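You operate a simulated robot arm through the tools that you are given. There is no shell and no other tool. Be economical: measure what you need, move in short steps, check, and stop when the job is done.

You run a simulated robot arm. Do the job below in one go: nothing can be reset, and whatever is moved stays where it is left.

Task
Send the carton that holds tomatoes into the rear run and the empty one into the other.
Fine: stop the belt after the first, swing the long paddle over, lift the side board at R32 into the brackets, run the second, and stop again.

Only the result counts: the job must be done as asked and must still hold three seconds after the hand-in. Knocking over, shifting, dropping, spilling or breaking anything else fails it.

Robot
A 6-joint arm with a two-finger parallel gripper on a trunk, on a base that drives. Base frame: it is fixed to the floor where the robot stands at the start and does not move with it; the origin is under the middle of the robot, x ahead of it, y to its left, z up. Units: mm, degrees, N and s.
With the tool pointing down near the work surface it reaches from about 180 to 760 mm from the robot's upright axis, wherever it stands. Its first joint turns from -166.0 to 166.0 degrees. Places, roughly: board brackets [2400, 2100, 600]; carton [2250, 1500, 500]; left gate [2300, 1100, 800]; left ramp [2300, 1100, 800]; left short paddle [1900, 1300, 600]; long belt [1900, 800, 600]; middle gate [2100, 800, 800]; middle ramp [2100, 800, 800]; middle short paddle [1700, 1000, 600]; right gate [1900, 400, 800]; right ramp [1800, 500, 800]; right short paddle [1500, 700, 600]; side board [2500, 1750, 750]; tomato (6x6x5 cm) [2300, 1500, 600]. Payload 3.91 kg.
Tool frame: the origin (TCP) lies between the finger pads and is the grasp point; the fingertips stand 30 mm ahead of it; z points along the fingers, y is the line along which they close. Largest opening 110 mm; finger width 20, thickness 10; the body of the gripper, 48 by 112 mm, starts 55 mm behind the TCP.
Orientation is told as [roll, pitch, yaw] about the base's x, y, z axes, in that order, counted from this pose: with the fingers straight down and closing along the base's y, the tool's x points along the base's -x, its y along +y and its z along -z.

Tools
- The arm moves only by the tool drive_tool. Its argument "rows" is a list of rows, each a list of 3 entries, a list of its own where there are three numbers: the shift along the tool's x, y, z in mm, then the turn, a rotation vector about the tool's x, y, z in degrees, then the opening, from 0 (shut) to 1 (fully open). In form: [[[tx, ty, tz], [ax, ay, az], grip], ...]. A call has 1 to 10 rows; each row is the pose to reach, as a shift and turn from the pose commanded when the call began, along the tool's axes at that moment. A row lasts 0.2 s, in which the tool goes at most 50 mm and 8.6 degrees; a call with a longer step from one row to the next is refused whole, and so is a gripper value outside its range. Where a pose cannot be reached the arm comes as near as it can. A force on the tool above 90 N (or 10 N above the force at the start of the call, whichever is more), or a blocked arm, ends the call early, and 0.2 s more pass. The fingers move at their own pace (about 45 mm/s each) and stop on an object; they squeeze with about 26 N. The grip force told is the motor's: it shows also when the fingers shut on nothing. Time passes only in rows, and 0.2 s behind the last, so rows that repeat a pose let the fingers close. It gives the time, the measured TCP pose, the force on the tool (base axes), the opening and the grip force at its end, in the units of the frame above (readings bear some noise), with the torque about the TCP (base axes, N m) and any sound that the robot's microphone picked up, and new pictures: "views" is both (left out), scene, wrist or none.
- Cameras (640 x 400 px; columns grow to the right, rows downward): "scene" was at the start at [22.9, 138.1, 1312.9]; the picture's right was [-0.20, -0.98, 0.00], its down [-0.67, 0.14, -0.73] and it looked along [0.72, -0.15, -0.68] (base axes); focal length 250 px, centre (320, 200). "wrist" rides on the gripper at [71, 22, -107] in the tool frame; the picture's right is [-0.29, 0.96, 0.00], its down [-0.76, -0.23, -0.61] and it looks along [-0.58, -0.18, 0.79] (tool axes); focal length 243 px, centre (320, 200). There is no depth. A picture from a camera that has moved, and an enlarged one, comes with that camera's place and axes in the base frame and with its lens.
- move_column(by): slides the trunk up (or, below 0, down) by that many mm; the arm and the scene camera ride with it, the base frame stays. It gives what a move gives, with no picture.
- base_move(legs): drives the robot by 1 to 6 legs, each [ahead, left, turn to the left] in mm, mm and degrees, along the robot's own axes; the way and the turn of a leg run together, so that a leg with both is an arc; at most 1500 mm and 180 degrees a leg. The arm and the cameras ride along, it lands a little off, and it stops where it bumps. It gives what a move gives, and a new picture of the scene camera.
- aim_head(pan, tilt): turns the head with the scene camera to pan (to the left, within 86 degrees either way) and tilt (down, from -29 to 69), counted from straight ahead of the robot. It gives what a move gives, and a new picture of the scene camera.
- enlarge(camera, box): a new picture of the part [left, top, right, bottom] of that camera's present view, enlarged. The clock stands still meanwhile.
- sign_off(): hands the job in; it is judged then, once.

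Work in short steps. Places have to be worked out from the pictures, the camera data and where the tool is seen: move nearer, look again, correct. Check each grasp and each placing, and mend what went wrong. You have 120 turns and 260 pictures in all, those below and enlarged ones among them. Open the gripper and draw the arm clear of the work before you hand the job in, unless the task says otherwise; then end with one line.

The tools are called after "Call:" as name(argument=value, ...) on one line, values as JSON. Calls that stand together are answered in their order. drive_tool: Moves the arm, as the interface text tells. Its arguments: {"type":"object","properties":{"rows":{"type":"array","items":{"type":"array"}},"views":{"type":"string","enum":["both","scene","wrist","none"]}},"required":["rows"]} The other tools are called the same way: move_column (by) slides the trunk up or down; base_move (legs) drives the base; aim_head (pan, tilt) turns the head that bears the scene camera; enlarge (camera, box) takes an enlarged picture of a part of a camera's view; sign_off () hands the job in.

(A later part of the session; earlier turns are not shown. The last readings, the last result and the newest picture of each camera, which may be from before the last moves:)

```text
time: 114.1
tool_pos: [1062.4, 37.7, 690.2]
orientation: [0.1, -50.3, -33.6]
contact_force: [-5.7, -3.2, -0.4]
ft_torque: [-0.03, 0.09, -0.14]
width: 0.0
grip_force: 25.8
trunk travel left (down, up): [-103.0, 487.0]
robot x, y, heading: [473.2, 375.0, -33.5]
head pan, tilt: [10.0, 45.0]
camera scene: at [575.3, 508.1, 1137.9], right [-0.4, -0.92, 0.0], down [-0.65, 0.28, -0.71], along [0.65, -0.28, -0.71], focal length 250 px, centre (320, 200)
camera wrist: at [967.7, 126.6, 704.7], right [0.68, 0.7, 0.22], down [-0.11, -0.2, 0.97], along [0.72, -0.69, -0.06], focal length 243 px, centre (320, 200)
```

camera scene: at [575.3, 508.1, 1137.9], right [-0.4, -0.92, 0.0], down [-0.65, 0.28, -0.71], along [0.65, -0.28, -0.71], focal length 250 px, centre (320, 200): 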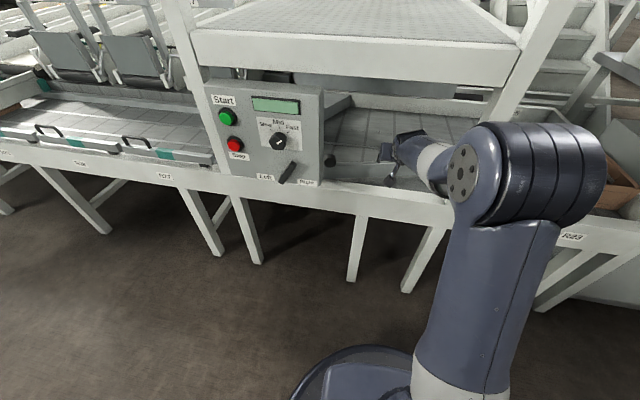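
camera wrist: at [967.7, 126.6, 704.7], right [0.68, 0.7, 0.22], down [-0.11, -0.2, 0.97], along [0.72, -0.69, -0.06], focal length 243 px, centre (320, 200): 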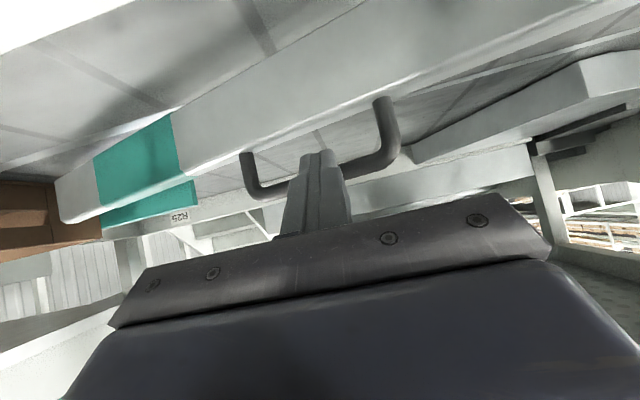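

The paddle swings with ~6 N. I continue toward the divider until it meets its stop.

Call:
drive_tool(rows=[[[-6, 4, 8], [0, 0, 0], 0], [[-13, 8, 15], [0, 0, 0], 0], [[-19, 12, 23], [0, 0, 0], 0], [[-26, 17, 31], [0, 0, 0], 0], [[-32, 22, 38], [0, 0, 0], 0]])

```text
time: 115.3
tool_pos: [1115.5, 28.0, 688.5]
orientation: [0.0, -50.1, -33.5]
contact_force: [-3.0, -2.5, -2.0]
ft_torque: [0.02, 0.1, -0.12]
width: 0.0
grip_force: 25.7
trunk travel left (down, up): [-103.0, 487.0]
robot x, y, heading: [464.9, 379.0, -33.9]
head pan, tilt: [10.0, 45.0]
camera scene: at [575.7, 508.1, 1137.7], right [-0.4, -0.92, 0.0], down [-0.65, 0.28, -0.71], along [0.65, -0.28, -0.71], focal length 250 px, centre (320, 200)
camera wrist: at [1019.6, 117.3, 702.3], right [0.68, 0.7, 0.22], down [-0.11, -0.2, 0.97], along [0.72, -0.69, -0.06], focal length 243 px, centre (320, 200)
```

scene: 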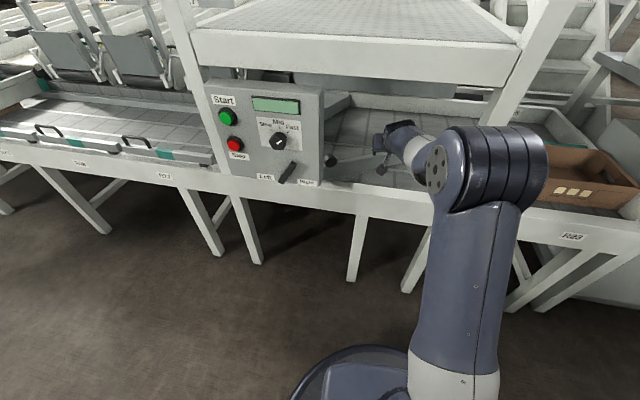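
wrist: 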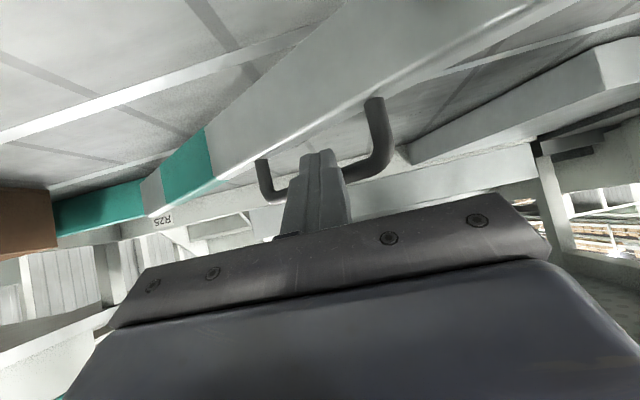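

The tip now appears at the divider's nose; a little more to find the stop.

Call:
drive_tool(rows=[[[-4, 3, 5], [0, 0, 0], 0], [[-8, 6, 10], [0, 0, 0], 0], [[-12, 9, 14], [0, 0, 0], 0], [[-15, 12, 18], [0, 0, 0], 0]], views="wrist")

```text
time: 116.3
tool_pos: [1130.3, 26.3, 684.3]
orientation: [-0.4, -48.8, -33.7]
contact_force: [-86.9, 23.2, -1.6]
ft_torque: [0.28, 0.82, 0.09]
width: 0.2
grip_force: 26.1
trunk travel left (down, up): [-103.0, 487.0]
robot x, y, heading: [464.0, 379.2, -33.8]
head pan, tilt: [10.0, 45.0]
camera wrist: at [1036.7, 114.8, 702.2], right [0.69, 0.69, 0.21], down [-0.09, -0.21, 0.97], along [0.71, -0.69, -0.08], focal length 243 px, centre (320, 200)
```

wrist: 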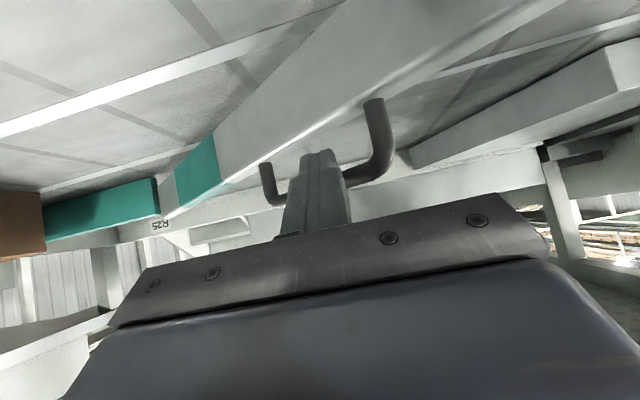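

The stop is reached, paddle tip at/just past the divider nose. I withdraw the finger the way it came.

Call:
drive_tool(rows=[[[13, 0, -15], [0, 0, 0], 0], [[32, -5, -38], [0, 0, 0], 0], [[58, -10, -68], [0, 0, 0], 0], [[84, -15, -99], [0, 0, 0], 0], [[110, -20, -130], [0, 0, 0], 0], [[110, -20, -175], [0, 0, 0], 0], [[110, -20, -220], [0, 0, 0], 0]])

Call:
move_column(by=300)

Call:
base_move(legs=[[-60, 0, 0], [0, -400, 0]])

Call:
aim_head(pan=10, tilt=45)

Call:
enlarge(camera="scene", box=[200, 100, 440, 250])

```text
time: 117.9
tool_pos: [929.9, 139.6, 744.7]
orientation: [0.0, -50.0, -33.4]
contact_force: [-0.3, 0.1, 0.2]
ft_torque: [-0.03, -0.02, -0.01]
width: 0.2
grip_force: 26.4
trunk travel left (down, up): [-103.0, 487.0]
robot x, y, heading: [464.1, 378.6, -33.5]
head pan, tilt: [10.0, 45.0]
camera scene: at [575.9, 508.2, 1137.7], right [-0.4, -0.92, 0.0], down [-0.65, 0.28, -0.71], along [0.65, -0.28, -0.71], focal length 250 px, centre (320, 200)
camera wrist: at [834.7, 228.8, 758.8], right [0.68, 0.7, 0.22], down [-0.11, -0.2, 0.97], along [0.72, -0.69, -0.06], focal length 243 px, centre (320, 200)
```

scene: 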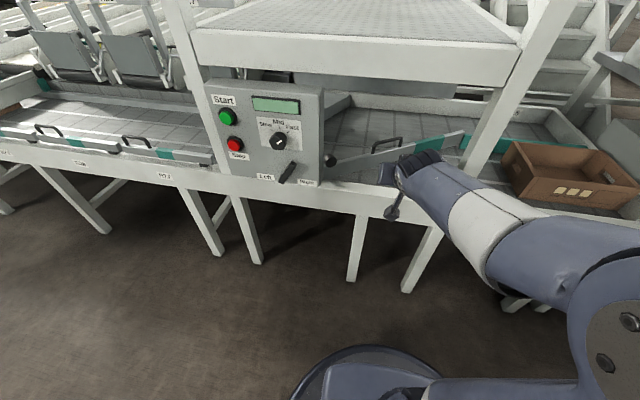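
wrist: 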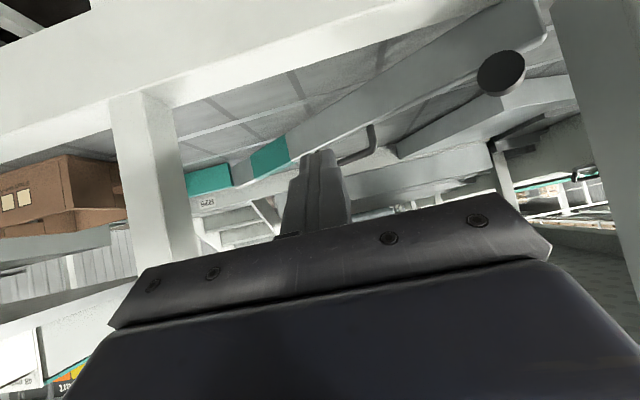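

```text
time: 120.9
tool_pos: [930.2, 139.0, 1043.9]
orientation: [0.0, -50.1, -33.5]
contact_force: [0.1, -0.1, 0.2]
ft_torque: [0.01, 0.0, -0.02]
width: 0.1
grip_force: 26.0
trunk travel left (down, up): [-403.0, 187.0]
robot x, y, heading: [461.9, 377.6, -33.6]
head pan, tilt: [10.0, 45.0]
```

```text
time: 123.9
tool_pos: [661.9, -155.8, 1044.2]
orientation: [0.1, -50.1, -33.5]
contact_force: [0.4, -0.1, 0.1]
ft_torque: [0.02, 0.02, 0.0]
width: 0.0
grip_force: 25.8
trunk travel left (down, up): [-403.0, 187.0]
robot x, y, heading: [195.0, 80.5, -33.6]
head pan, tilt: [10.0, 45.0]
camera scene: at [306.9, 212.7, 1437.7], right [-0.4, -0.92, 0.0], down [-0.65, 0.28, -0.71], along [0.65, -0.28, -0.71], focal length 250 px, centre (320, 200)
```

scene: 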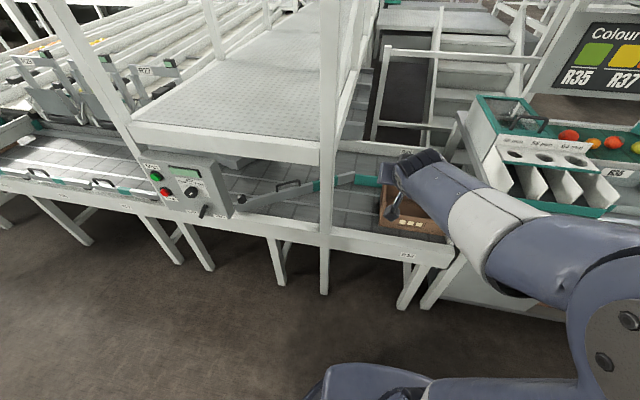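

```text
time: 124.5
tool_pos: [660.4, -154.7, 1044.9]
orientation: [0.0, -50.1, -33.5]
contact_force: [-0.4, -0.6, 0.3]
ft_torque: [-0.02, 0.01, 0.01]
width: 0.0
grip_force: 25.5
trunk travel left (down, up): [-403.0, 187.0]
robot x, y, heading: [198.0, 82.4, -33.8]
head pan, tilt: [10.0, 45.0]
camera scene: at [306.8, 212.6, 1437.7], right [-0.4, -0.92, 0.0], down [-0.65, 0.28, -0.71], along [0.65, -0.28, -0.71], focal length 250 px, centre (320, 200)
```

scene: 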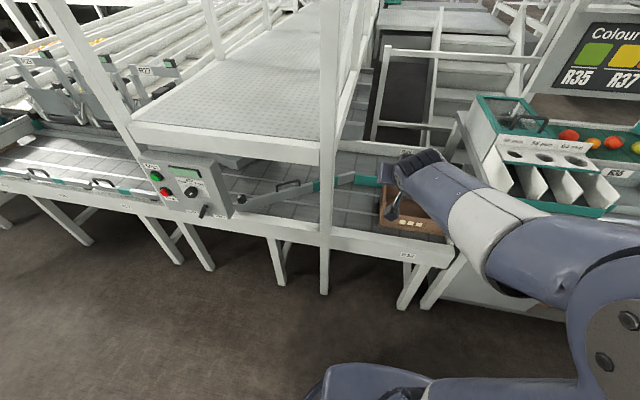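

```text
2.67 times, centred on (320, 175) of scene
camera zoom: at [306.8, 212.6, 1437.7], right [-0.4, -0.92, 0.0], down [-0.65, 0.28, -0.71], along [0.65, -0.28, -0.71], focal length 667 px, centre (320, 267)
```

zoom: 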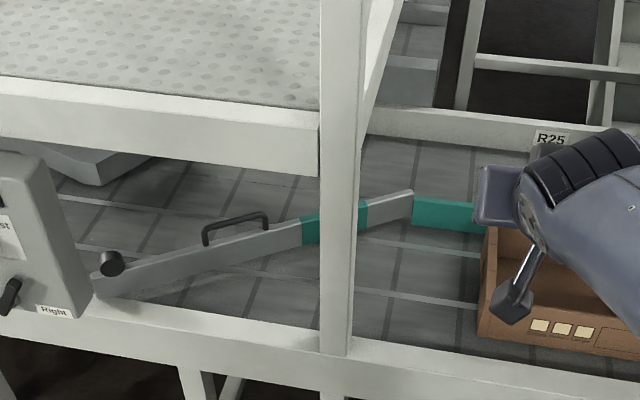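

The paddle now joins the divider: the front run is closed, the rear open. I right the tool and drive left to the R32 board.

Call:
drive_tool(rows=[[[0, 0, -20], [0, 8, 0], 0], [[0, 0, -40], [0, 16, 0], 0], [[0, 0, -60], [0, 24, 0], 0], [[0, 0, -80], [0, 32, 0], 0], [[0, 0, -100], [0, 40, 0], 0], [[0, 0, -120], [0, 48, 0], 0], [[0, 0, -120], [0, 50, 0], 0], [[0, 0, -120], [0, 50, 0], 0]], views="none")

Call:
base_move(legs=[[0, 1200, 0], [0, 1000, 0]])

Call:
aim_head(pan=25, tilt=45)

```text
time: 126.3
tool_pos: [585.2, -106.1, 1121.5]
orientation: [0.1, 0.0, -33.5]
contact_force: [-0.2, -0.2, 0.3]
ft_torque: [-0.03, 0.0, 0.01]
width: 0.0
grip_force: 26.1
trunk travel left (down, up): [-403.0, 187.0]
robot x, y, heading: [192.7, 85.6, -33.8]
head pan, tilt: [10.0, 45.0]
```

```text
time: 137.2
tool_pos: [1809.6, 1728.2, 1120.4]
orientation: [0.0, -0.2, -34.0]
contact_force: [1.0, 0.2, -0.5]
ft_torque: [0.01, -0.06, 0.01]
width: 0.0
grip_force: 26.0
trunk travel left (down, up): [-403.0, 187.0]
robot x, y, heading: [1419.5, 1918.2, -34.1]
head pan, tilt: [10.0, 45.0]
camera scene: at [1534.0, 2047.6, 1437.8], right [-0.41, -0.91, 0.0], down [-0.65, 0.29, -0.71], along [0.65, -0.29, -0.71], focal length 250 px, centre (320, 200)
```

scene: 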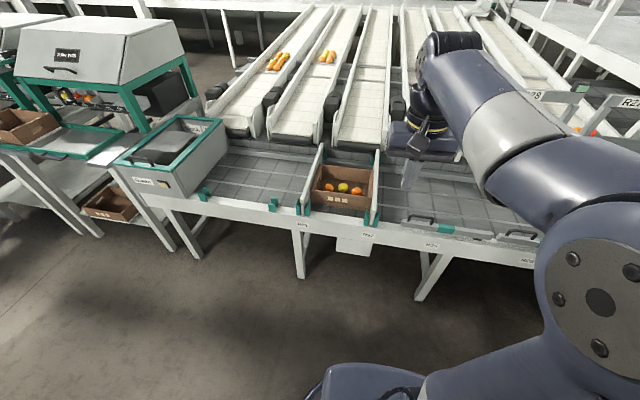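

```text
time: 138.0
tool_pos: [1809.8, 1726.5, 1120.9]
orientation: [-0.1, -0.1, -33.9]
contact_force: [-0.3, -0.1, -0.5]
ft_torque: [0.01, -0.03, -0.04]
width: 0.0
grip_force: 25.3
trunk travel left (down, up): [-403.0, 187.0]
robot x, y, heading: [1419.7, 1917.7, -34.3]
head pan, tilt: [25.0, 45.0]
camera scene: at [1540.1, 2067.9, 1437.7], right [-0.16, -0.99, 0.0], down [-0.7, 0.11, -0.71], along [0.7, -0.11, -0.71], focal length 250 px, centre (320, 200)
```

scene: 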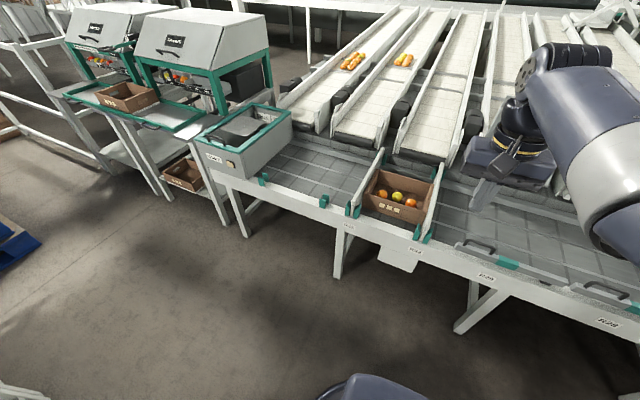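

Call:
enlarge(camera="scene", box=[230, 120, 470, 270])

```text
2.67 times, centred on (350, 195) of scene
camera zoom: at [1540.1, 2067.9, 1437.7], right [-0.16, -0.99, 0.0], down [-0.7, 0.11, -0.71], along [0.7, -0.11, -0.71], focal length 667 px, centre (240, 213)
```

zoom: 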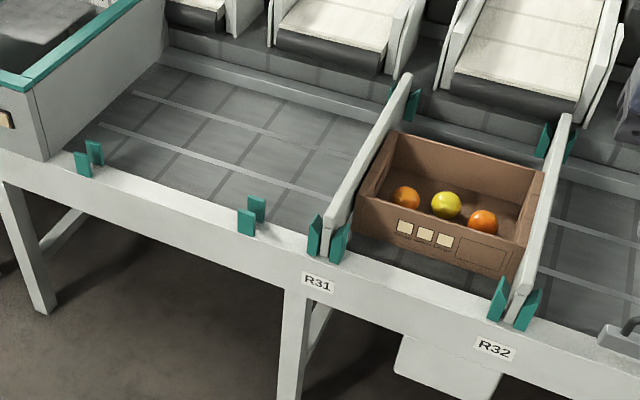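

The boards stand in cross brackets; the empty brackets are two pairs on the front wall ~326 mm apart at (2330,1924) and (2511,2195), so the board goes lengthwise there. R32 board middle ≈(2221,1478), length ~450. I move closer and look from above.

Call:
base_move(legs=[[270, 0, 0]])

Call:
drive_tool(rows=[[[-45, 5, 0], [0, 0, 0], 0.3], [[-90, 10, 0], [0, 0, 0], 0.6], [[-130, 20, 0], [0, 0, 0], 0.6], [[-130, 20, 0], [0, 0, 0], 0.6]])

```text
time: 139.9
tool_pos: [2036.2, 1573.8, 1121.1]
orientation: [0.0, -0.1, -34.1]
contact_force: [0.1, 0.0, 0.6]
ft_torque: [0.03, -0.02, 0.05]
width: 0.3
grip_force: 25.9
trunk travel left (down, up): [-403.0, 187.0]
robot x, y, heading: [1649.1, 1766.9, -33.8]
head pan, tilt: [25.0, 45.0]
camera scene: at [1766.1, 1914.9, 1437.7], right [-0.16, -0.99, 0.0], down [-0.7, 0.11, -0.71], along [0.7, -0.11, -0.71], focal length 250 px, centre (320, 200)
```

scene: 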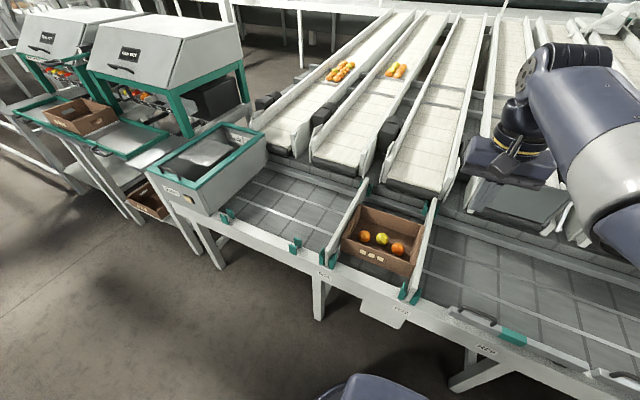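

```text
time: 140.9
tool_pos: [2154.6, 1517.3, 1119.3]
orientation: [-0.1, -0.1, -34.0]
contact_force: [0.4, 0.0, -0.5]
ft_torque: [0.0, 0.0, 0.01]
width: 66.0
grip_force: 0.2
trunk travel left (down, up): [-403.0, 187.0]
robot x, y, heading: [1646.6, 1766.4, -34.1]
head pan, tilt: [25.0, 45.0]
camera scene: at [1766.5, 1914.7, 1437.7], right [-0.16, -0.99, 0.0], down [-0.7, 0.11, -0.71], along [0.7, -0.11, -0.71], focal length 250 px, centre (320, 200)
camera wrist: at [2107.3, 1575.2, 1227.3], right [0.78, 0.63, 0.0], down [0.5, -0.62, 0.61], along [0.38, -0.47, -0.79], focal length 243 px, centre (320, 200)
```

scene: 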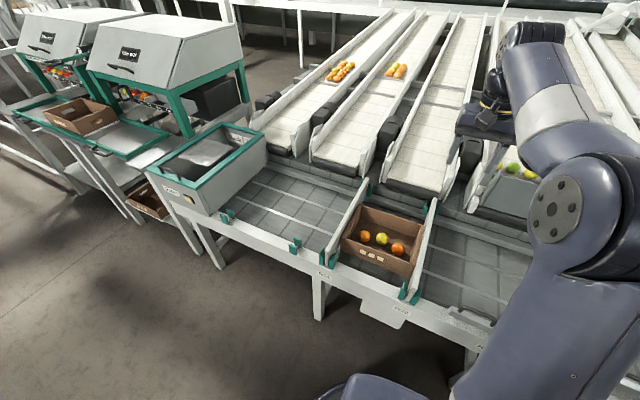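
wrist: 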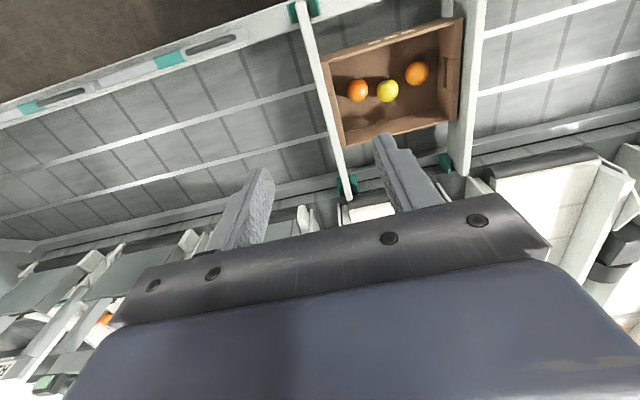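

From above, carton-to-board gap is only about 10 mm, so I need to know whether the board stands taller than the carton rim. I enlarge both views there.

Call:
enlarge(camera="scene", box=[310, 170, 470, 310])

Call:
enlarge(camera="wrist", box=[260, 0, 500, 210])

```text
2.86 times, centred on (390, 240) of scene
camera zoom: at [1766.5, 1914.7, 1437.7], right [-0.16, -0.99, 0.0], down [-0.7, 0.11, -0.71], along [0.7, -0.11, -0.71], focal length 714 px, centre (120, 86)
```

zoom: 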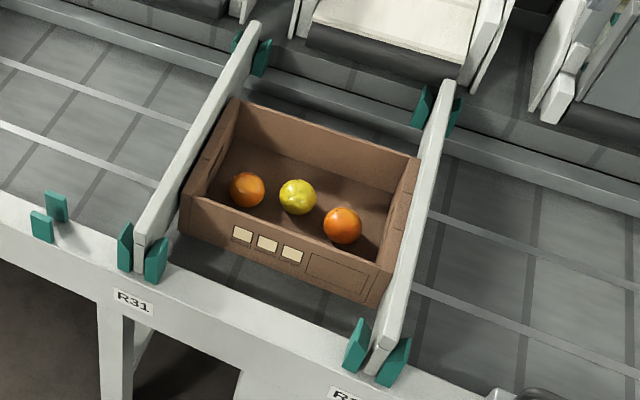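

```text
1.90 times, centred on (380, 105) of wrist
camera zoom: at [2107.3, 1575.2, 1227.3], right [0.78, 0.63, 0.0], down [0.5, -0.62, 0.61], along [0.38, -0.47, -0.79], focal length 462 px, centre (206, 381)
```

zoom: 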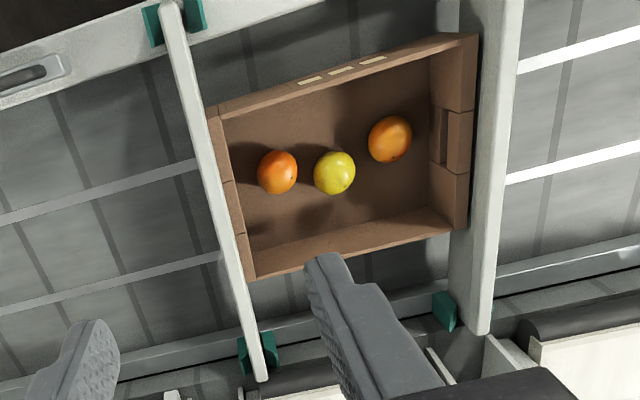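

Triangulation says board top ≈700 vs rim ≈687: too close to call. I take a side view with the wrist camera from in front of the wall.

Call:
drive_tool(rows=[[[30, 0, 0], [0, -7, 0], 0.6], [[60, 0, 0], [0, -14, 0], 0.6], [[90, 0, 0], [0, -21, 0], 0.6], [[120, 0, 0], [0, -28, 0], 0.6], [[150, 0, 0], [0, -35, 0], 0.6], [[180, 0, 0], [0, -42, 0], 0.6], [[210, 0, 0], [0, -50, 0], 0.6], [[210, 0, 0], [0, -50, 0], 0.6]], views="none")

Call:
move_column(by=-390)

Call:
enlarge(camera="wrist", box=[0, 0, 640, 400])

```text
time: 142.7
tool_pos: [1979.5, 1635.0, 1121.2]
orientation: [0.2, -50.2, -34.0]
contact_force: [0.5, 0.0, -0.7]
ft_torque: [0.0, -0.02, 0.0]
width: 66.2
grip_force: 0.0
trunk travel left (down, up): [-403.0, 187.0]
robot x, y, heading: [1649.0, 1762.7, -34.0]
head pan, tilt: [25.0, 45.0]
```

```text
time: 144.3
tool_pos: [1862.6, 1643.1, 818.2]
orientation: [-16.8, -21.1, -23.3]
contact_force: [0.0, 0.8, -0.9]
ft_torque: [0.01, 0.02, -0.04]
width: 66.1
grip_force: 0.2
trunk travel left (down, up): [-302.0, 288.0]
robot x, y, heading: [1646.9, 1766.2, -34.3]
head pan, tilt: [25.0, 45.0]
stopped: the arm was blocked; the commanded pose is now the measured one
```

```text
1.00 times, centred on (320, 200) of wrist (not enlarged: the box is as wide or as high as the picture)
camera zoom: at [1789.6, 1731.6, 882.1], right [0.7, 0.7, -0.15], down [0.42, -0.23, 0.88], along [0.58, -0.68, -0.45], focal length 243 px, centre (320, 200)
```

zoom: 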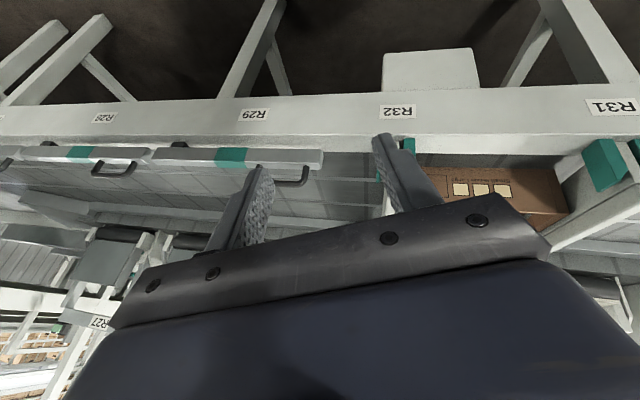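

The arm got blocked on the way down (too folded, probably against its own body). I look before moving on.

Call:
aim_head(pan=10, tilt=55)

```text
time: 145.1
tool_pos: [1863.6, 1644.1, 817.6]
orientation: [-16.7, -21.3, -23.2]
contact_force: [-0.4, -0.1, -0.2]
ft_torque: [0.02, 0.04, -0.04]
width: 66.2
grip_force: 0.0
trunk travel left (down, up): [-302.0, 288.0]
robot x, y, heading: [1648.9, 1765.1, -34.1]
head pan, tilt: [10.0, 55.0]
camera scene: at [1751.7, 1898.4, 1326.1], right [-0.41, -0.91, 0.0], down [-0.75, 0.33, -0.57], along [0.52, -0.23, -0.82], focal length 250 px, centre (320, 200)
```

scene: 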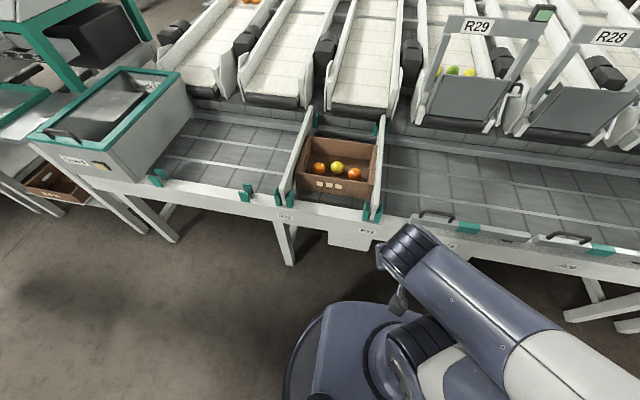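

Only its own base was touched. I raise the trunk, straighten the tool to vertical, and back the base off for a proper standoff.

Call:
move_column(by=200)

Call:
drive_tool(rows=[[[-20, 0, 0], [-3.65, 5.6, 1.85], 0.6], [[-40, 0, 0], [-7.3, 11.2, 3.7], 0.6], [[-70, 0, 0], [-10.95, 16.8, 5.55], 0.6], [[-110, 0, 0], [-14.6, 22.4, 7.4], 0.6], [[-150, 0, 0], [-14.6, 22.4, 7.4], 0.6], [[-150, 0, 0], [-14.6, 22.4, 7.4], 0.6]], views="none")

Call:
base_move(legs=[[-160, 0, 0]])

```text
time: 147.2
tool_pos: [1868.0, 1645.2, 1018.7]
orientation: [-16.3, -22.3, -23.4]
contact_force: [1.4, 0.6, 0.0]
ft_torque: [0.0, 0.0, 0.0]
width: 65.7
grip_force: 0.0
trunk travel left (down, up): [-502.0, 88.0]
robot x, y, heading: [1646.1, 1764.8, -34.1]
head pan, tilt: [10.0, 55.0]
```

```text
time: 148.6
tool_pos: [1995.6, 1588.6, 1076.3]
orientation: [0.7, -1.1, -34.0]
contact_force: [-0.5, 0.4, 0.3]
ft_torque: [0.01, 0.01, 0.02]
width: 65.9
grip_force: 0.1
trunk travel left (down, up): [-502.0, 88.0]
robot x, y, heading: [1646.5, 1767.2, -34.3]
head pan, tilt: [10.0, 55.0]
```

```text
time: 150.1
tool_pos: [1860.1, 1681.9, 1076.1]
orientation: [0.6, -1.1, -33.9]
contact_force: [0.0, -0.1, -0.2]
ft_torque: [-0.01, -0.02, 0.03]
width: 65.7
grip_force: 0.1
trunk travel left (down, up): [-502.0, 88.0]
robot x, y, heading: [1511.5, 1857.4, -34.0]
head pan, tilt: [10.0, 55.0]
camera scene: at [1615.7, 1990.5, 1523.1], right [-0.41, -0.91, 0.0], down [-0.75, 0.33, -0.57], along [0.52, -0.23, -0.82], focal length 250 px, centre (320, 200)
```

scene: 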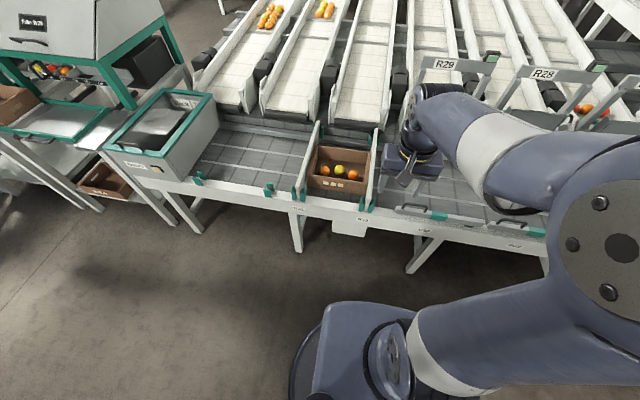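

Now I extend ahead 110 mm while tipping the tool forward 50°, then lower for the side view.

Call:
drive_tool(rows=[[[-30, 10, 0], [0, -8, 0], 0.6], [[-60, 20, 0], [0, -16, 0], 0.6], [[-90, 30, 0], [0, -24, 0], 0.6], [[-115, 40, 0], [0, -32, 0], 0.6], [[-115, 40, 0], [0, -40, 0], 0.6], [[-115, 40, 0], [0, -48, 0], 0.6], [[-115, 40, 0], [0, -49, 0], 0.6]], views="none")

Call:
move_column(by=-340)

Call:
enlarge(camera="wrist", box=[0, 0, 640, 400])

```text
time: 151.7
tool_pos: [1978.7, 1650.6, 1079.4]
orientation: [1.1, -50.0, -34.7]
contact_force: [-1.0, -0.8, 0.3]
ft_torque: [0.0, -0.01, -0.01]
width: 66.3
grip_force: 0.1
trunk travel left (down, up): [-502.0, 88.0]
robot x, y, heading: [1514.2, 1856.2, -34.0]
head pan, tilt: [10.0, 55.0]
```

```text
time: 155.0
tool_pos: [1978.4, 1650.1, 739.6]
orientation: [1.0, -50.1, -34.6]
contact_force: [-0.2, 0.7, -0.2]
ft_torque: [0.0, 0.0, 0.01]
width: 66.0
grip_force: 0.0
trunk travel left (down, up): [-162.0, 428.0]
robot x, y, heading: [1515.0, 1855.1, -33.9]
head pan, tilt: [10.0, 55.0]
```

```text
1.00 times, centred on (320, 200) of wrist (not enlarged: the box is as wide or as high as the picture)
camera zoom: at [1884.1, 1739.5, 754.3], right [0.69, 0.69, 0.23], down [-0.12, -0.21, 0.97], along [0.72, -0.69, -0.07], focal length 243 px, centre (320, 200)
```

zoom: 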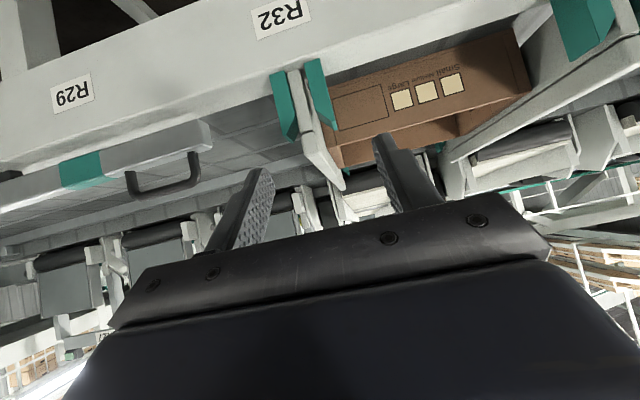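

The side view shows the board end and carton rim; I enlarge it.

Call:
enlarge(camera="wrist", box=[250, 40, 410, 200])

```text
2.50 times, centred on (330, 120) of wrist
camera zoom: at [1884.1, 1739.5, 754.3], right [0.69, 0.69, 0.23], down [-0.12, -0.21, 0.97], along [0.72, -0.69, -0.07], focal length 606 px, centre (295, 400)
```

zoom: 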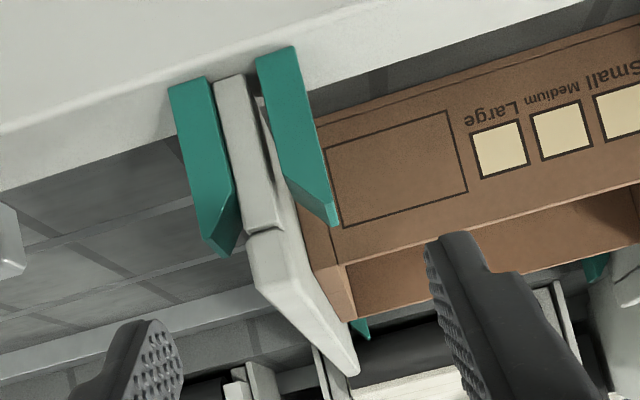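

The board's top is ~15 mm or more above the carton rim (rim z≈666, board top ≈681+), so I can grip the board at its middle with the tips staying above the rim. I raise, straighten, and move over it.

Call:
move_column(by=330)

Call:
drive_tool(rows=[[[0, 0, 0], [0, 8, 0], 0.6], [[0, 0, 0], [0, 16, 0], 0.6], [[0, 0, 0], [0, 24, 0], 0.6], [[0, 0, 0], [0, 32, 0], 0.6], [[0, 0, 0], [0, 40, 0], 0.6], [[0, 0, 0], [0, 48, 0], 0.6], [[0, 0, 0], [0, 50, 0], 0.6]], views="none")

Call:
base_move(legs=[[190, 0, 0]])

Call:
drive_tool(rows=[[[-40, 0, 0], [0, 0, 0], 0.6], [[-80, 0, 0], [0, 0, 0], 0.6], [[-80, 0, 0], [0, 0, 0], 0.6]], views="wrist")

```text
time: 158.2
tool_pos: [1978.5, 1649.8, 1068.0]
orientation: [1.0, -50.0, -34.7]
contact_force: [-0.1, 0.9, -0.9]
ft_torque: [0.03, 0.01, 0.01]
width: 66.2
grip_force: 0.1
trunk travel left (down, up): [-492.0, 98.0]
robot x, y, heading: [1516.2, 1856.8, -34.1]
head pan, tilt: [10.0, 55.0]
```

```text
time: 159.8
tool_pos: [1977.0, 1649.9, 1070.4]
orientation: [0.7, 0.0, -33.9]
contact_force: [0.7, -0.6, 0.5]
ft_torque: [-0.01, 0.02, -0.02]
width: 66.1
grip_force: 0.0
trunk travel left (down, up): [-492.0, 98.0]
robot x, y, heading: [1512.6, 1853.2, -34.0]
head pan, tilt: [10.0, 55.0]
```

```text
time: 161.4
tool_pos: [2135.6, 1544.1, 1069.0]
orientation: [0.5, 0.0, -33.9]
contact_force: [-0.4, -0.2, 0.1]
ft_torque: [0.01, 0.0, 0.0]
width: 66.0
grip_force: 0.0
trunk travel left (down, up): [-492.0, 98.0]
robot x, y, heading: [1669.4, 1750.0, -34.4]
head pan, tilt: [10.0, 55.0]
camera scene: at [1773.9, 1883.3, 1513.1], right [-0.41, -0.91, 0.0], down [-0.75, 0.34, -0.57], along [0.52, -0.23, -0.82], focal length 250 px, centre (320, 200)
```

scene: 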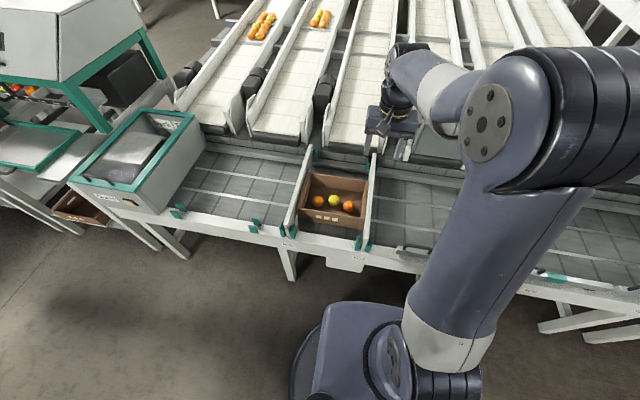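

```text
time: 162.2
tool_pos: [2202.8, 1499.0, 1068.4]
orientation: [0.5, -0.1, -34.1]
contact_force: [0.3, 0.0, -0.5]
ft_torque: [0.02, 0.0, 0.0]
width: 65.9
grip_force: 0.0
trunk travel left (down, up): [-492.0, 98.0]
robot x, y, heading: [1671.2, 1750.3, -34.3]
head pan, tilt: [10.0, 55.0]
camera wrist: at [2153.7, 1555.8, 1176.6], right [0.78, 0.63, 0.01], down [0.5, -0.62, 0.61], along [0.39, -0.46, -0.8], focal length 243 px, centre (320, 200)
```

wrist: 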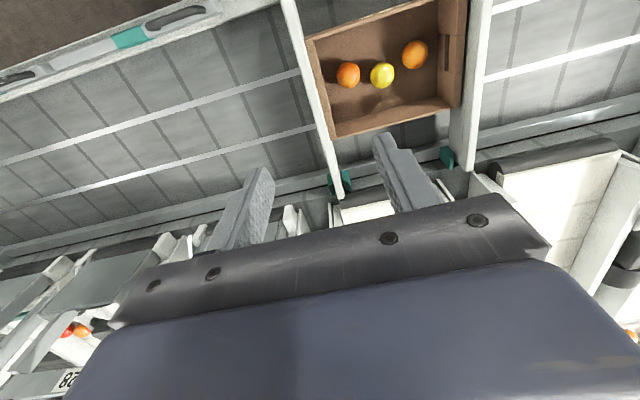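

The board line passes (2111,1538)–(2424,1324), parallel to my tool. I centre over (2243,1448) and lower to ~100 mm above.

Call:
drive_tool(rows=[[[-31, -10, 0], [0, 0, 0], 0.6], [[-62, -20, 0], [0, 0, 0], 0.6], [[-62, -20, 0], [0, 0, 0], 0.6]], views="none")

Call:
move_column(by=-270)

Call:
enlarge(camera="wrist", box=[0, 0, 640, 400])

Call:
aim_head(pan=15, tilt=40)

```text
time: 163.0
tool_pos: [2243.5, 1447.8, 1070.9]
orientation: [0.7, -0.1, -33.8]
contact_force: [-0.2, -1.1, -1.1]
ft_torque: [0.0, 0.01, 0.03]
width: 65.9
grip_force: 0.2
trunk travel left (down, up): [-492.0, 98.0]
robot x, y, heading: [1671.9, 1749.1, -34.0]
head pan, tilt: [10.0, 55.0]
```

```text
time: 165.7
tool_pos: [2243.8, 1447.0, 799.5]
orientation: [0.6, -0.1, -34.0]
contact_force: [0.0, -0.2, -0.2]
ft_torque: [-0.01, -0.01, -0.01]
width: 66.2
grip_force: 0.0
trunk travel left (down, up): [-222.0, 368.0]
robot x, y, heading: [1670.5, 1749.2, -34.1]
head pan, tilt: [10.0, 55.0]
```

```text
1.00 times, centred on (320, 200) of wrist (not enlarged: the box is as wide or as high as the picture)
camera zoom: at [2195.0, 1504.9, 908.3], right [0.78, 0.63, 0.01], down [0.5, -0.62, 0.61], along [0.39, -0.46, -0.8], focal length 243 px, centre (320, 200)
```

zoom: 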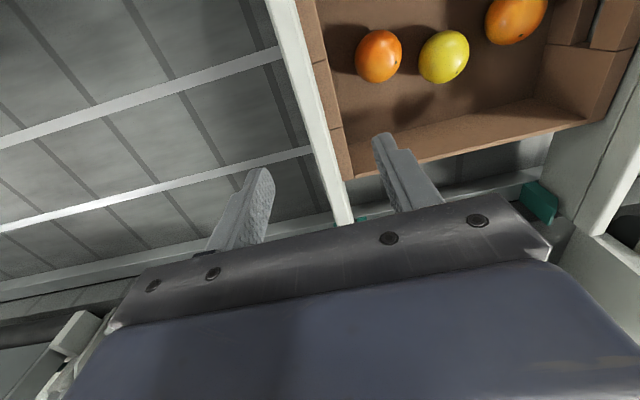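

```text
time: 166.5
tool_pos: [2243.0, 1448.0, 800.2]
orientation: [0.7, -0.1, -34.0]
contact_force: [1.1, 0.0, 0.6]
ft_torque: [-0.02, -0.02, 0.0]
width: 66.1
grip_force: 0.0
trunk travel left (down, up): [-222.0, 368.0]
robot x, y, heading: [1668.5, 1749.8, -34.4]
head pan, tilt: [15.0, 40.0]
camera scene: at [1788.3, 1884.9, 1263.7], right [-0.33, -0.94, 0.0], down [-0.61, 0.21, -0.77], along [0.72, -0.25, -0.64], focal length 250 px, centre (320, 200)
```

scene: 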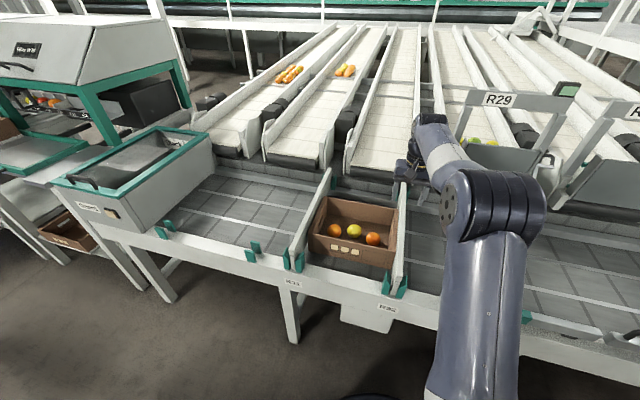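

Alignment is right (board centred under the fingers). I lower by 85 mm and re-check heights.

Call:
move_column(by=-83)

Call:
enlarge(camera="wrist", box=[200, 60, 480, 240])

Call:
enlarge(camera="scene", box=[300, 120, 460, 300])

```text
time: 167.7
tool_pos: [2243.4, 1449.1, 718.0]
orientation: [0.6, -0.1, -33.9]
contact_force: [0.9, -0.3, 0.0]
ft_torque: [0.04, 0.0, 0.0]
width: 65.9
grip_force: 0.1
trunk travel left (down, up): [-139.0, 451.0]
robot x, y, heading: [1669.8, 1750.1, -34.3]
head pan, tilt: [15.0, 40.0]
```

```text
2.22 times, centred on (340, 150) of wrist
camera zoom: at [2195.0, 1504.9, 825.3], right [0.78, 0.63, 0.01], down [0.5, -0.62, 0.61], along [0.39, -0.46, -0.8], focal length 539 px, centre (276, 311)
```

zoom: 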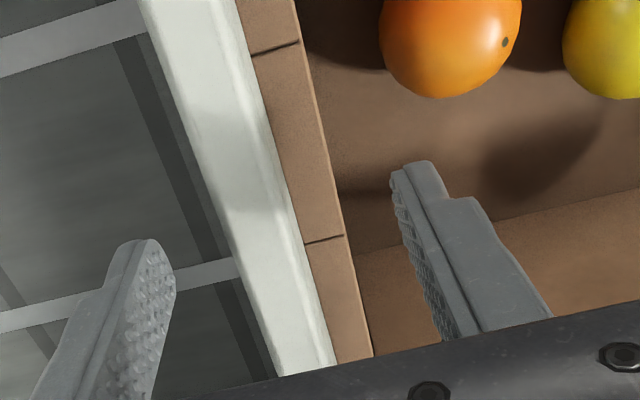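

```text
2.22 times, centred on (380, 210) of scene
camera zoom: at [1788.3, 1884.9, 1180.8], right [-0.33, -0.94, 0.0], down [-0.61, 0.21, -0.77], along [0.72, -0.25, -0.64], focal length 556 px, centre (187, 178)
```

zoom: 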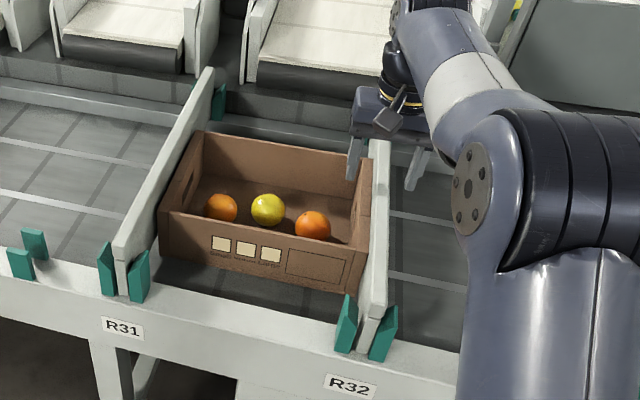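

Board is ~4 mm to the -y side. I correct by 4 mm, lower 10 mm and close.

Call:
drive_tool(rows=[[[0, -4, 10], [0, 0, 0], 0.45], [[0, -4, 10], [0, 0, 0], 0.3], [[0, -4, 10], [0, 0, 0], 0.1], [[0, -4, 10], [0, 0, 0], 0], [[0, -4, 10], [0, 0, 0], 0], [[0, -4, 10], [0, 0, 0], 0]])

```text
time: 169.1
tool_pos: [2241.8, 1444.5, 708.1]
orientation: [0.6, -0.1, -34.0]
contact_force: [-0.8, -0.3, 0.8]
ft_torque: [-0.19, 0.09, -0.49]
width: 18.8
grip_force: 26.4
trunk travel left (down, up): [-139.0, 451.0]
robot x, y, heading: [1668.3, 1752.2, -34.2]
head pan, tilt: [15.0, 40.0]
camera scene: at [1788.3, 1884.9, 1180.8], right [-0.33, -0.94, 0.0], down [-0.61, 0.21, -0.77], along [0.72, -0.25, -0.64], focal length 250 px, centre (320, 200)
camera wrist: at [2193.1, 1501.9, 815.5], right [0.78, 0.63, 0.01], down [0.5, -0.62, 0.61], along [0.39, -0.46, -0.8], focal length 243 px, centre (320, 200)
```

scene: 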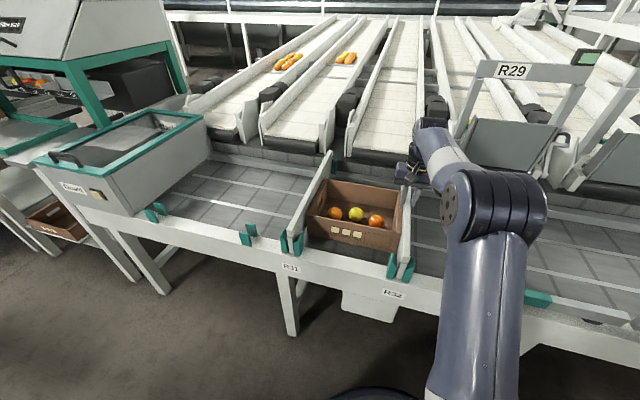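
wrist: 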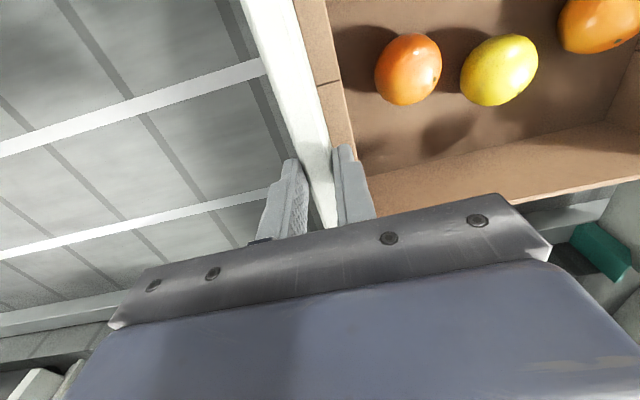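

Width 18.8 mm: only the board is held. I lift 40 mm slowly and check.

Call:
drive_tool(rows=[[[0, 0, -5], [0, 0, 0], 0], [[0, 0, -12], [0, 0, 0], 0], [[0, 0, -20], [0, 0, 0], 0], [[0, 0, -30], [0, 0, 0], 0], [[0, 0, -40], [0, 0, 0], 0]])

```text
time: 170.3
tool_pos: [2242.1, 1444.5, 747.7]
orientation: [0.7, 0.0, -34.0]
contact_force: [0.8, 0.4, -4.1]
ft_torque: [0.08, -0.18, -0.53]
width: 18.7
grip_force: 25.7
trunk travel left (down, up): [-139.0, 451.0]
robot x, y, heading: [1668.3, 1750.0, -33.9]
head pan, tilt: [15.0, 40.0]
camera scene: at [1788.6, 1884.9, 1180.7], right [-0.33, -0.94, 0.0], down [-0.61, 0.21, -0.77], along [0.72, -0.25, -0.64], focal length 250 px, centre (320, 200)
camera wrist: at [2192.7, 1501.4, 855.6], right [0.78, 0.63, 0.01], down [0.5, -0.62, 0.61], along [0.39, -0.46, -0.8], focal length 243 px, centre (320, 200)
```

scene: 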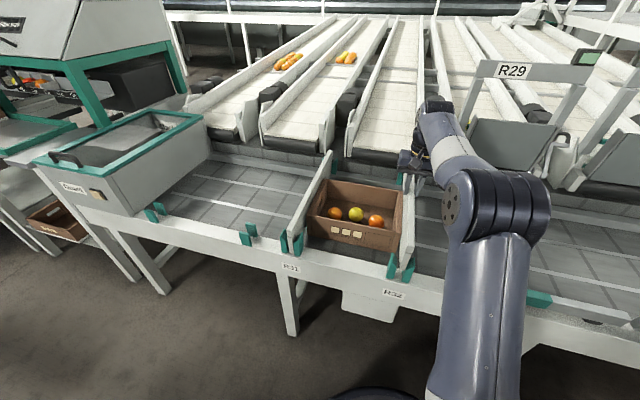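
wrist: 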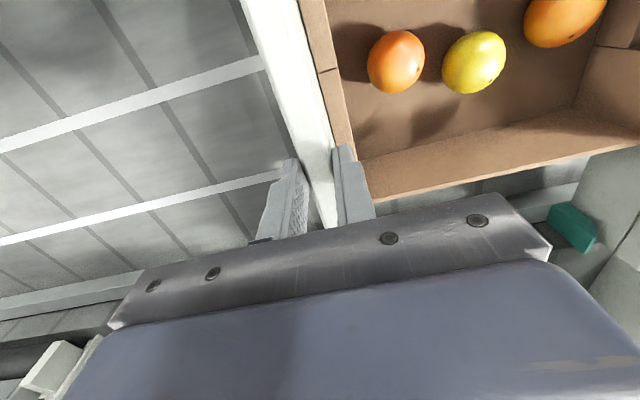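

The board comes along (about 4 N). I raise it well clear with the trunk.

Call:
move_column(by=230)

Call:
aim_head(pan=15, tilt=45)

Call:
enlarge(camera="wrist", box=[0, 0, 640, 400])

```text
time: 172.7
tool_pos: [2240.2, 1444.8, 977.8]
orientation: [0.6, -0.1, -34.0]
contact_force: [-0.1, -0.9, -3.4]
ft_torque: [-0.02, 0.01, 0.01]
width: 18.6
grip_force: 25.4
trunk travel left (down, up): [-369.0, 221.0]
robot x, y, heading: [1668.6, 1747.7, -34.1]
head pan, tilt: [15.0, 40.0]
```

```text
time: 173.4
tool_pos: [2240.8, 1444.3, 977.9]
orientation: [0.6, -0.2, -34.1]
contact_force: [0.0, -0.5, -3.7]
ft_torque: [-0.01, 0.02, -0.01]
width: 18.5
grip_force: 26.5
trunk travel left (down, up): [-369.0, 221.0]
robot x, y, heading: [1669.7, 1754.0, -34.1]
head pan, tilt: [15.0, 45.0]
camera scene: at [1785.1, 1886.0, 1403.5], right [-0.33, -0.94, 0.0], down [-0.67, 0.23, -0.71], along [0.67, -0.23, -0.71], focal length 250 px, centre (320, 200)
```

scene: 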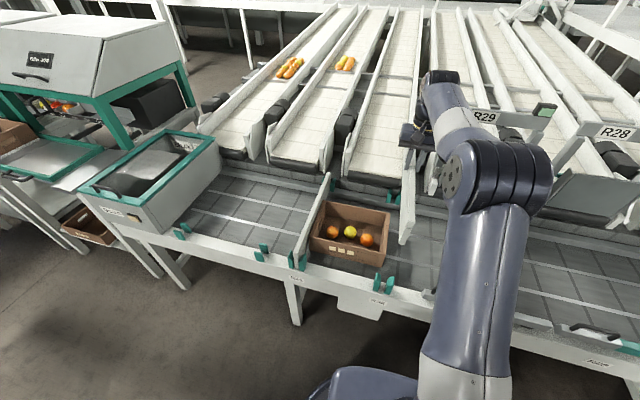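

```text
1.00 times, centred on (320, 200) of wrist (not enlarged: the box is as wide or as high as the picture)
camera zoom: at [2192.7, 1501.3, 1085.4], right [0.78, 0.63, 0.01], down [0.5, -0.62, 0.61], along [0.39, -0.46, -0.8], focal length 243 px, centre (320, 200)
```

zoom: 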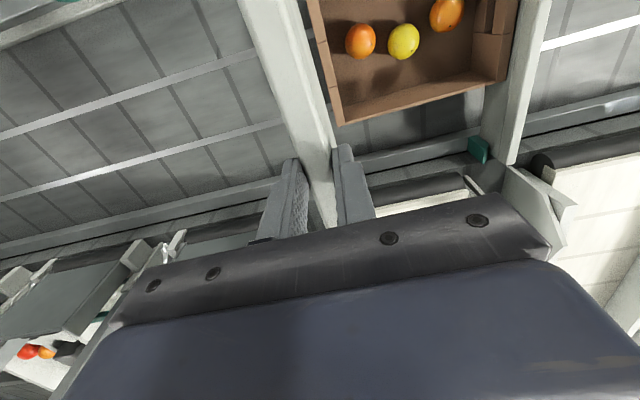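

The board hangs level and balanced. I back off 100 mm and drive left 620 mm to stand before the wall brackets.

Call:
base_move(legs=[[-110, 0, 0], [0, 620, 0]])

Call:
drive_tool(rows=[[[0, 0, 0], [0, 0, -8], 0], [[0, 0, 0], [0, 0, -16], 0], [[0, 0, 0], [0, 0, -24], 0], [[0, 0, 0], [0, 0, -32], 0], [[0, 0, 0], [0, 0, -40], 0], [[0, 0, 0], [0, 0, -48], 0], [[0, 0, 0], [0, 0, -56], 0], [[0, 0, 0], [0, 0, -64], 0], [[0, 0, 0], [0, 0, -72], 0], [[0, 0, 0], [0, 0, -80], 0]])

```text
time: 177.6
tool_pos: [2492.2, 2011.4, 978.7]
orientation: [0.6, -0.2, -33.6]
contact_force: [0.9, 0.3, -3.1]
ft_torque: [0.0, 0.0, 0.03]
width: 18.8
grip_force: 26.3
trunk travel left (down, up): [-369.0, 221.0]
robot x, y, heading: [1920.5, 2315.0, -34.1]
head pan, tilt: [15.0, 45.0]
camera scene: at [2034.6, 2452.1, 1403.5], right [-0.32, -0.95, 0.0], down [-0.67, 0.23, -0.71], along [0.67, -0.23, -0.71], focal length 250 px, centre (320, 200)
```

scene: 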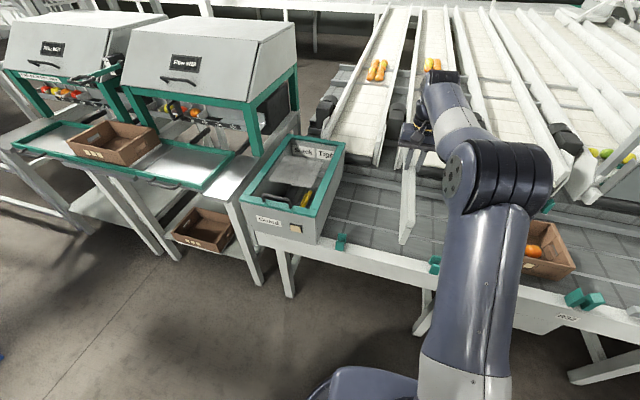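

```text
time: 179.8
tool_pos: [2492.2, 2013.2, 976.7]
orientation: [0.0, -0.6, 46.5]
contact_force: [0.1, 0.1, -3.2]
ft_torque: [-0.03, 0.05, 0.01]
width: 18.5
grip_force: 25.9
trunk travel left (down, up): [-369.0, 221.0]
robot x, y, heading: [1918.4, 2318.6, -34.1]
head pan, tilt: [15.0, 45.0]
camera scene: at [2034.7, 2452.1, 1403.5], right [-0.32, -0.95, 0.0], down [-0.67, 0.23, -0.71], along [0.67, -0.23, -0.71], focal length 250 px, centre (320, 200)
camera wrist: at [2426.5, 1974.8, 1084.8], right [-0.49, 0.87, 0.0], down [0.69, 0.39, 0.62], along [0.53, 0.31, -0.79], focal length 243 px, centre (320, 200)
```

scene: 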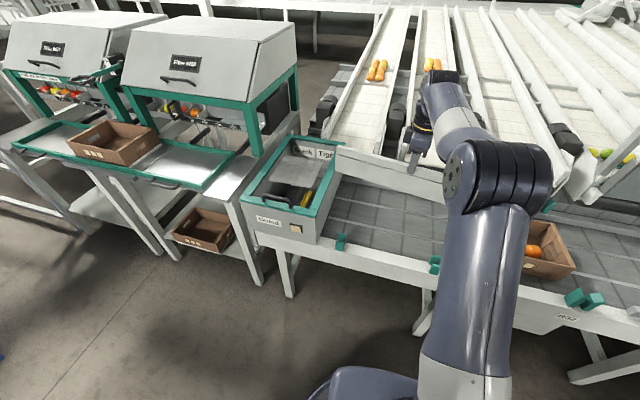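
wrist: 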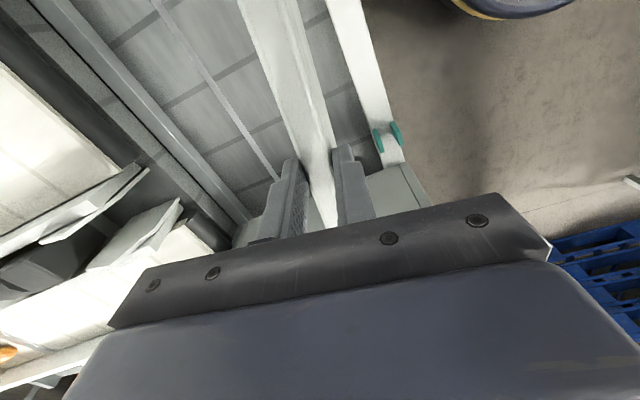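

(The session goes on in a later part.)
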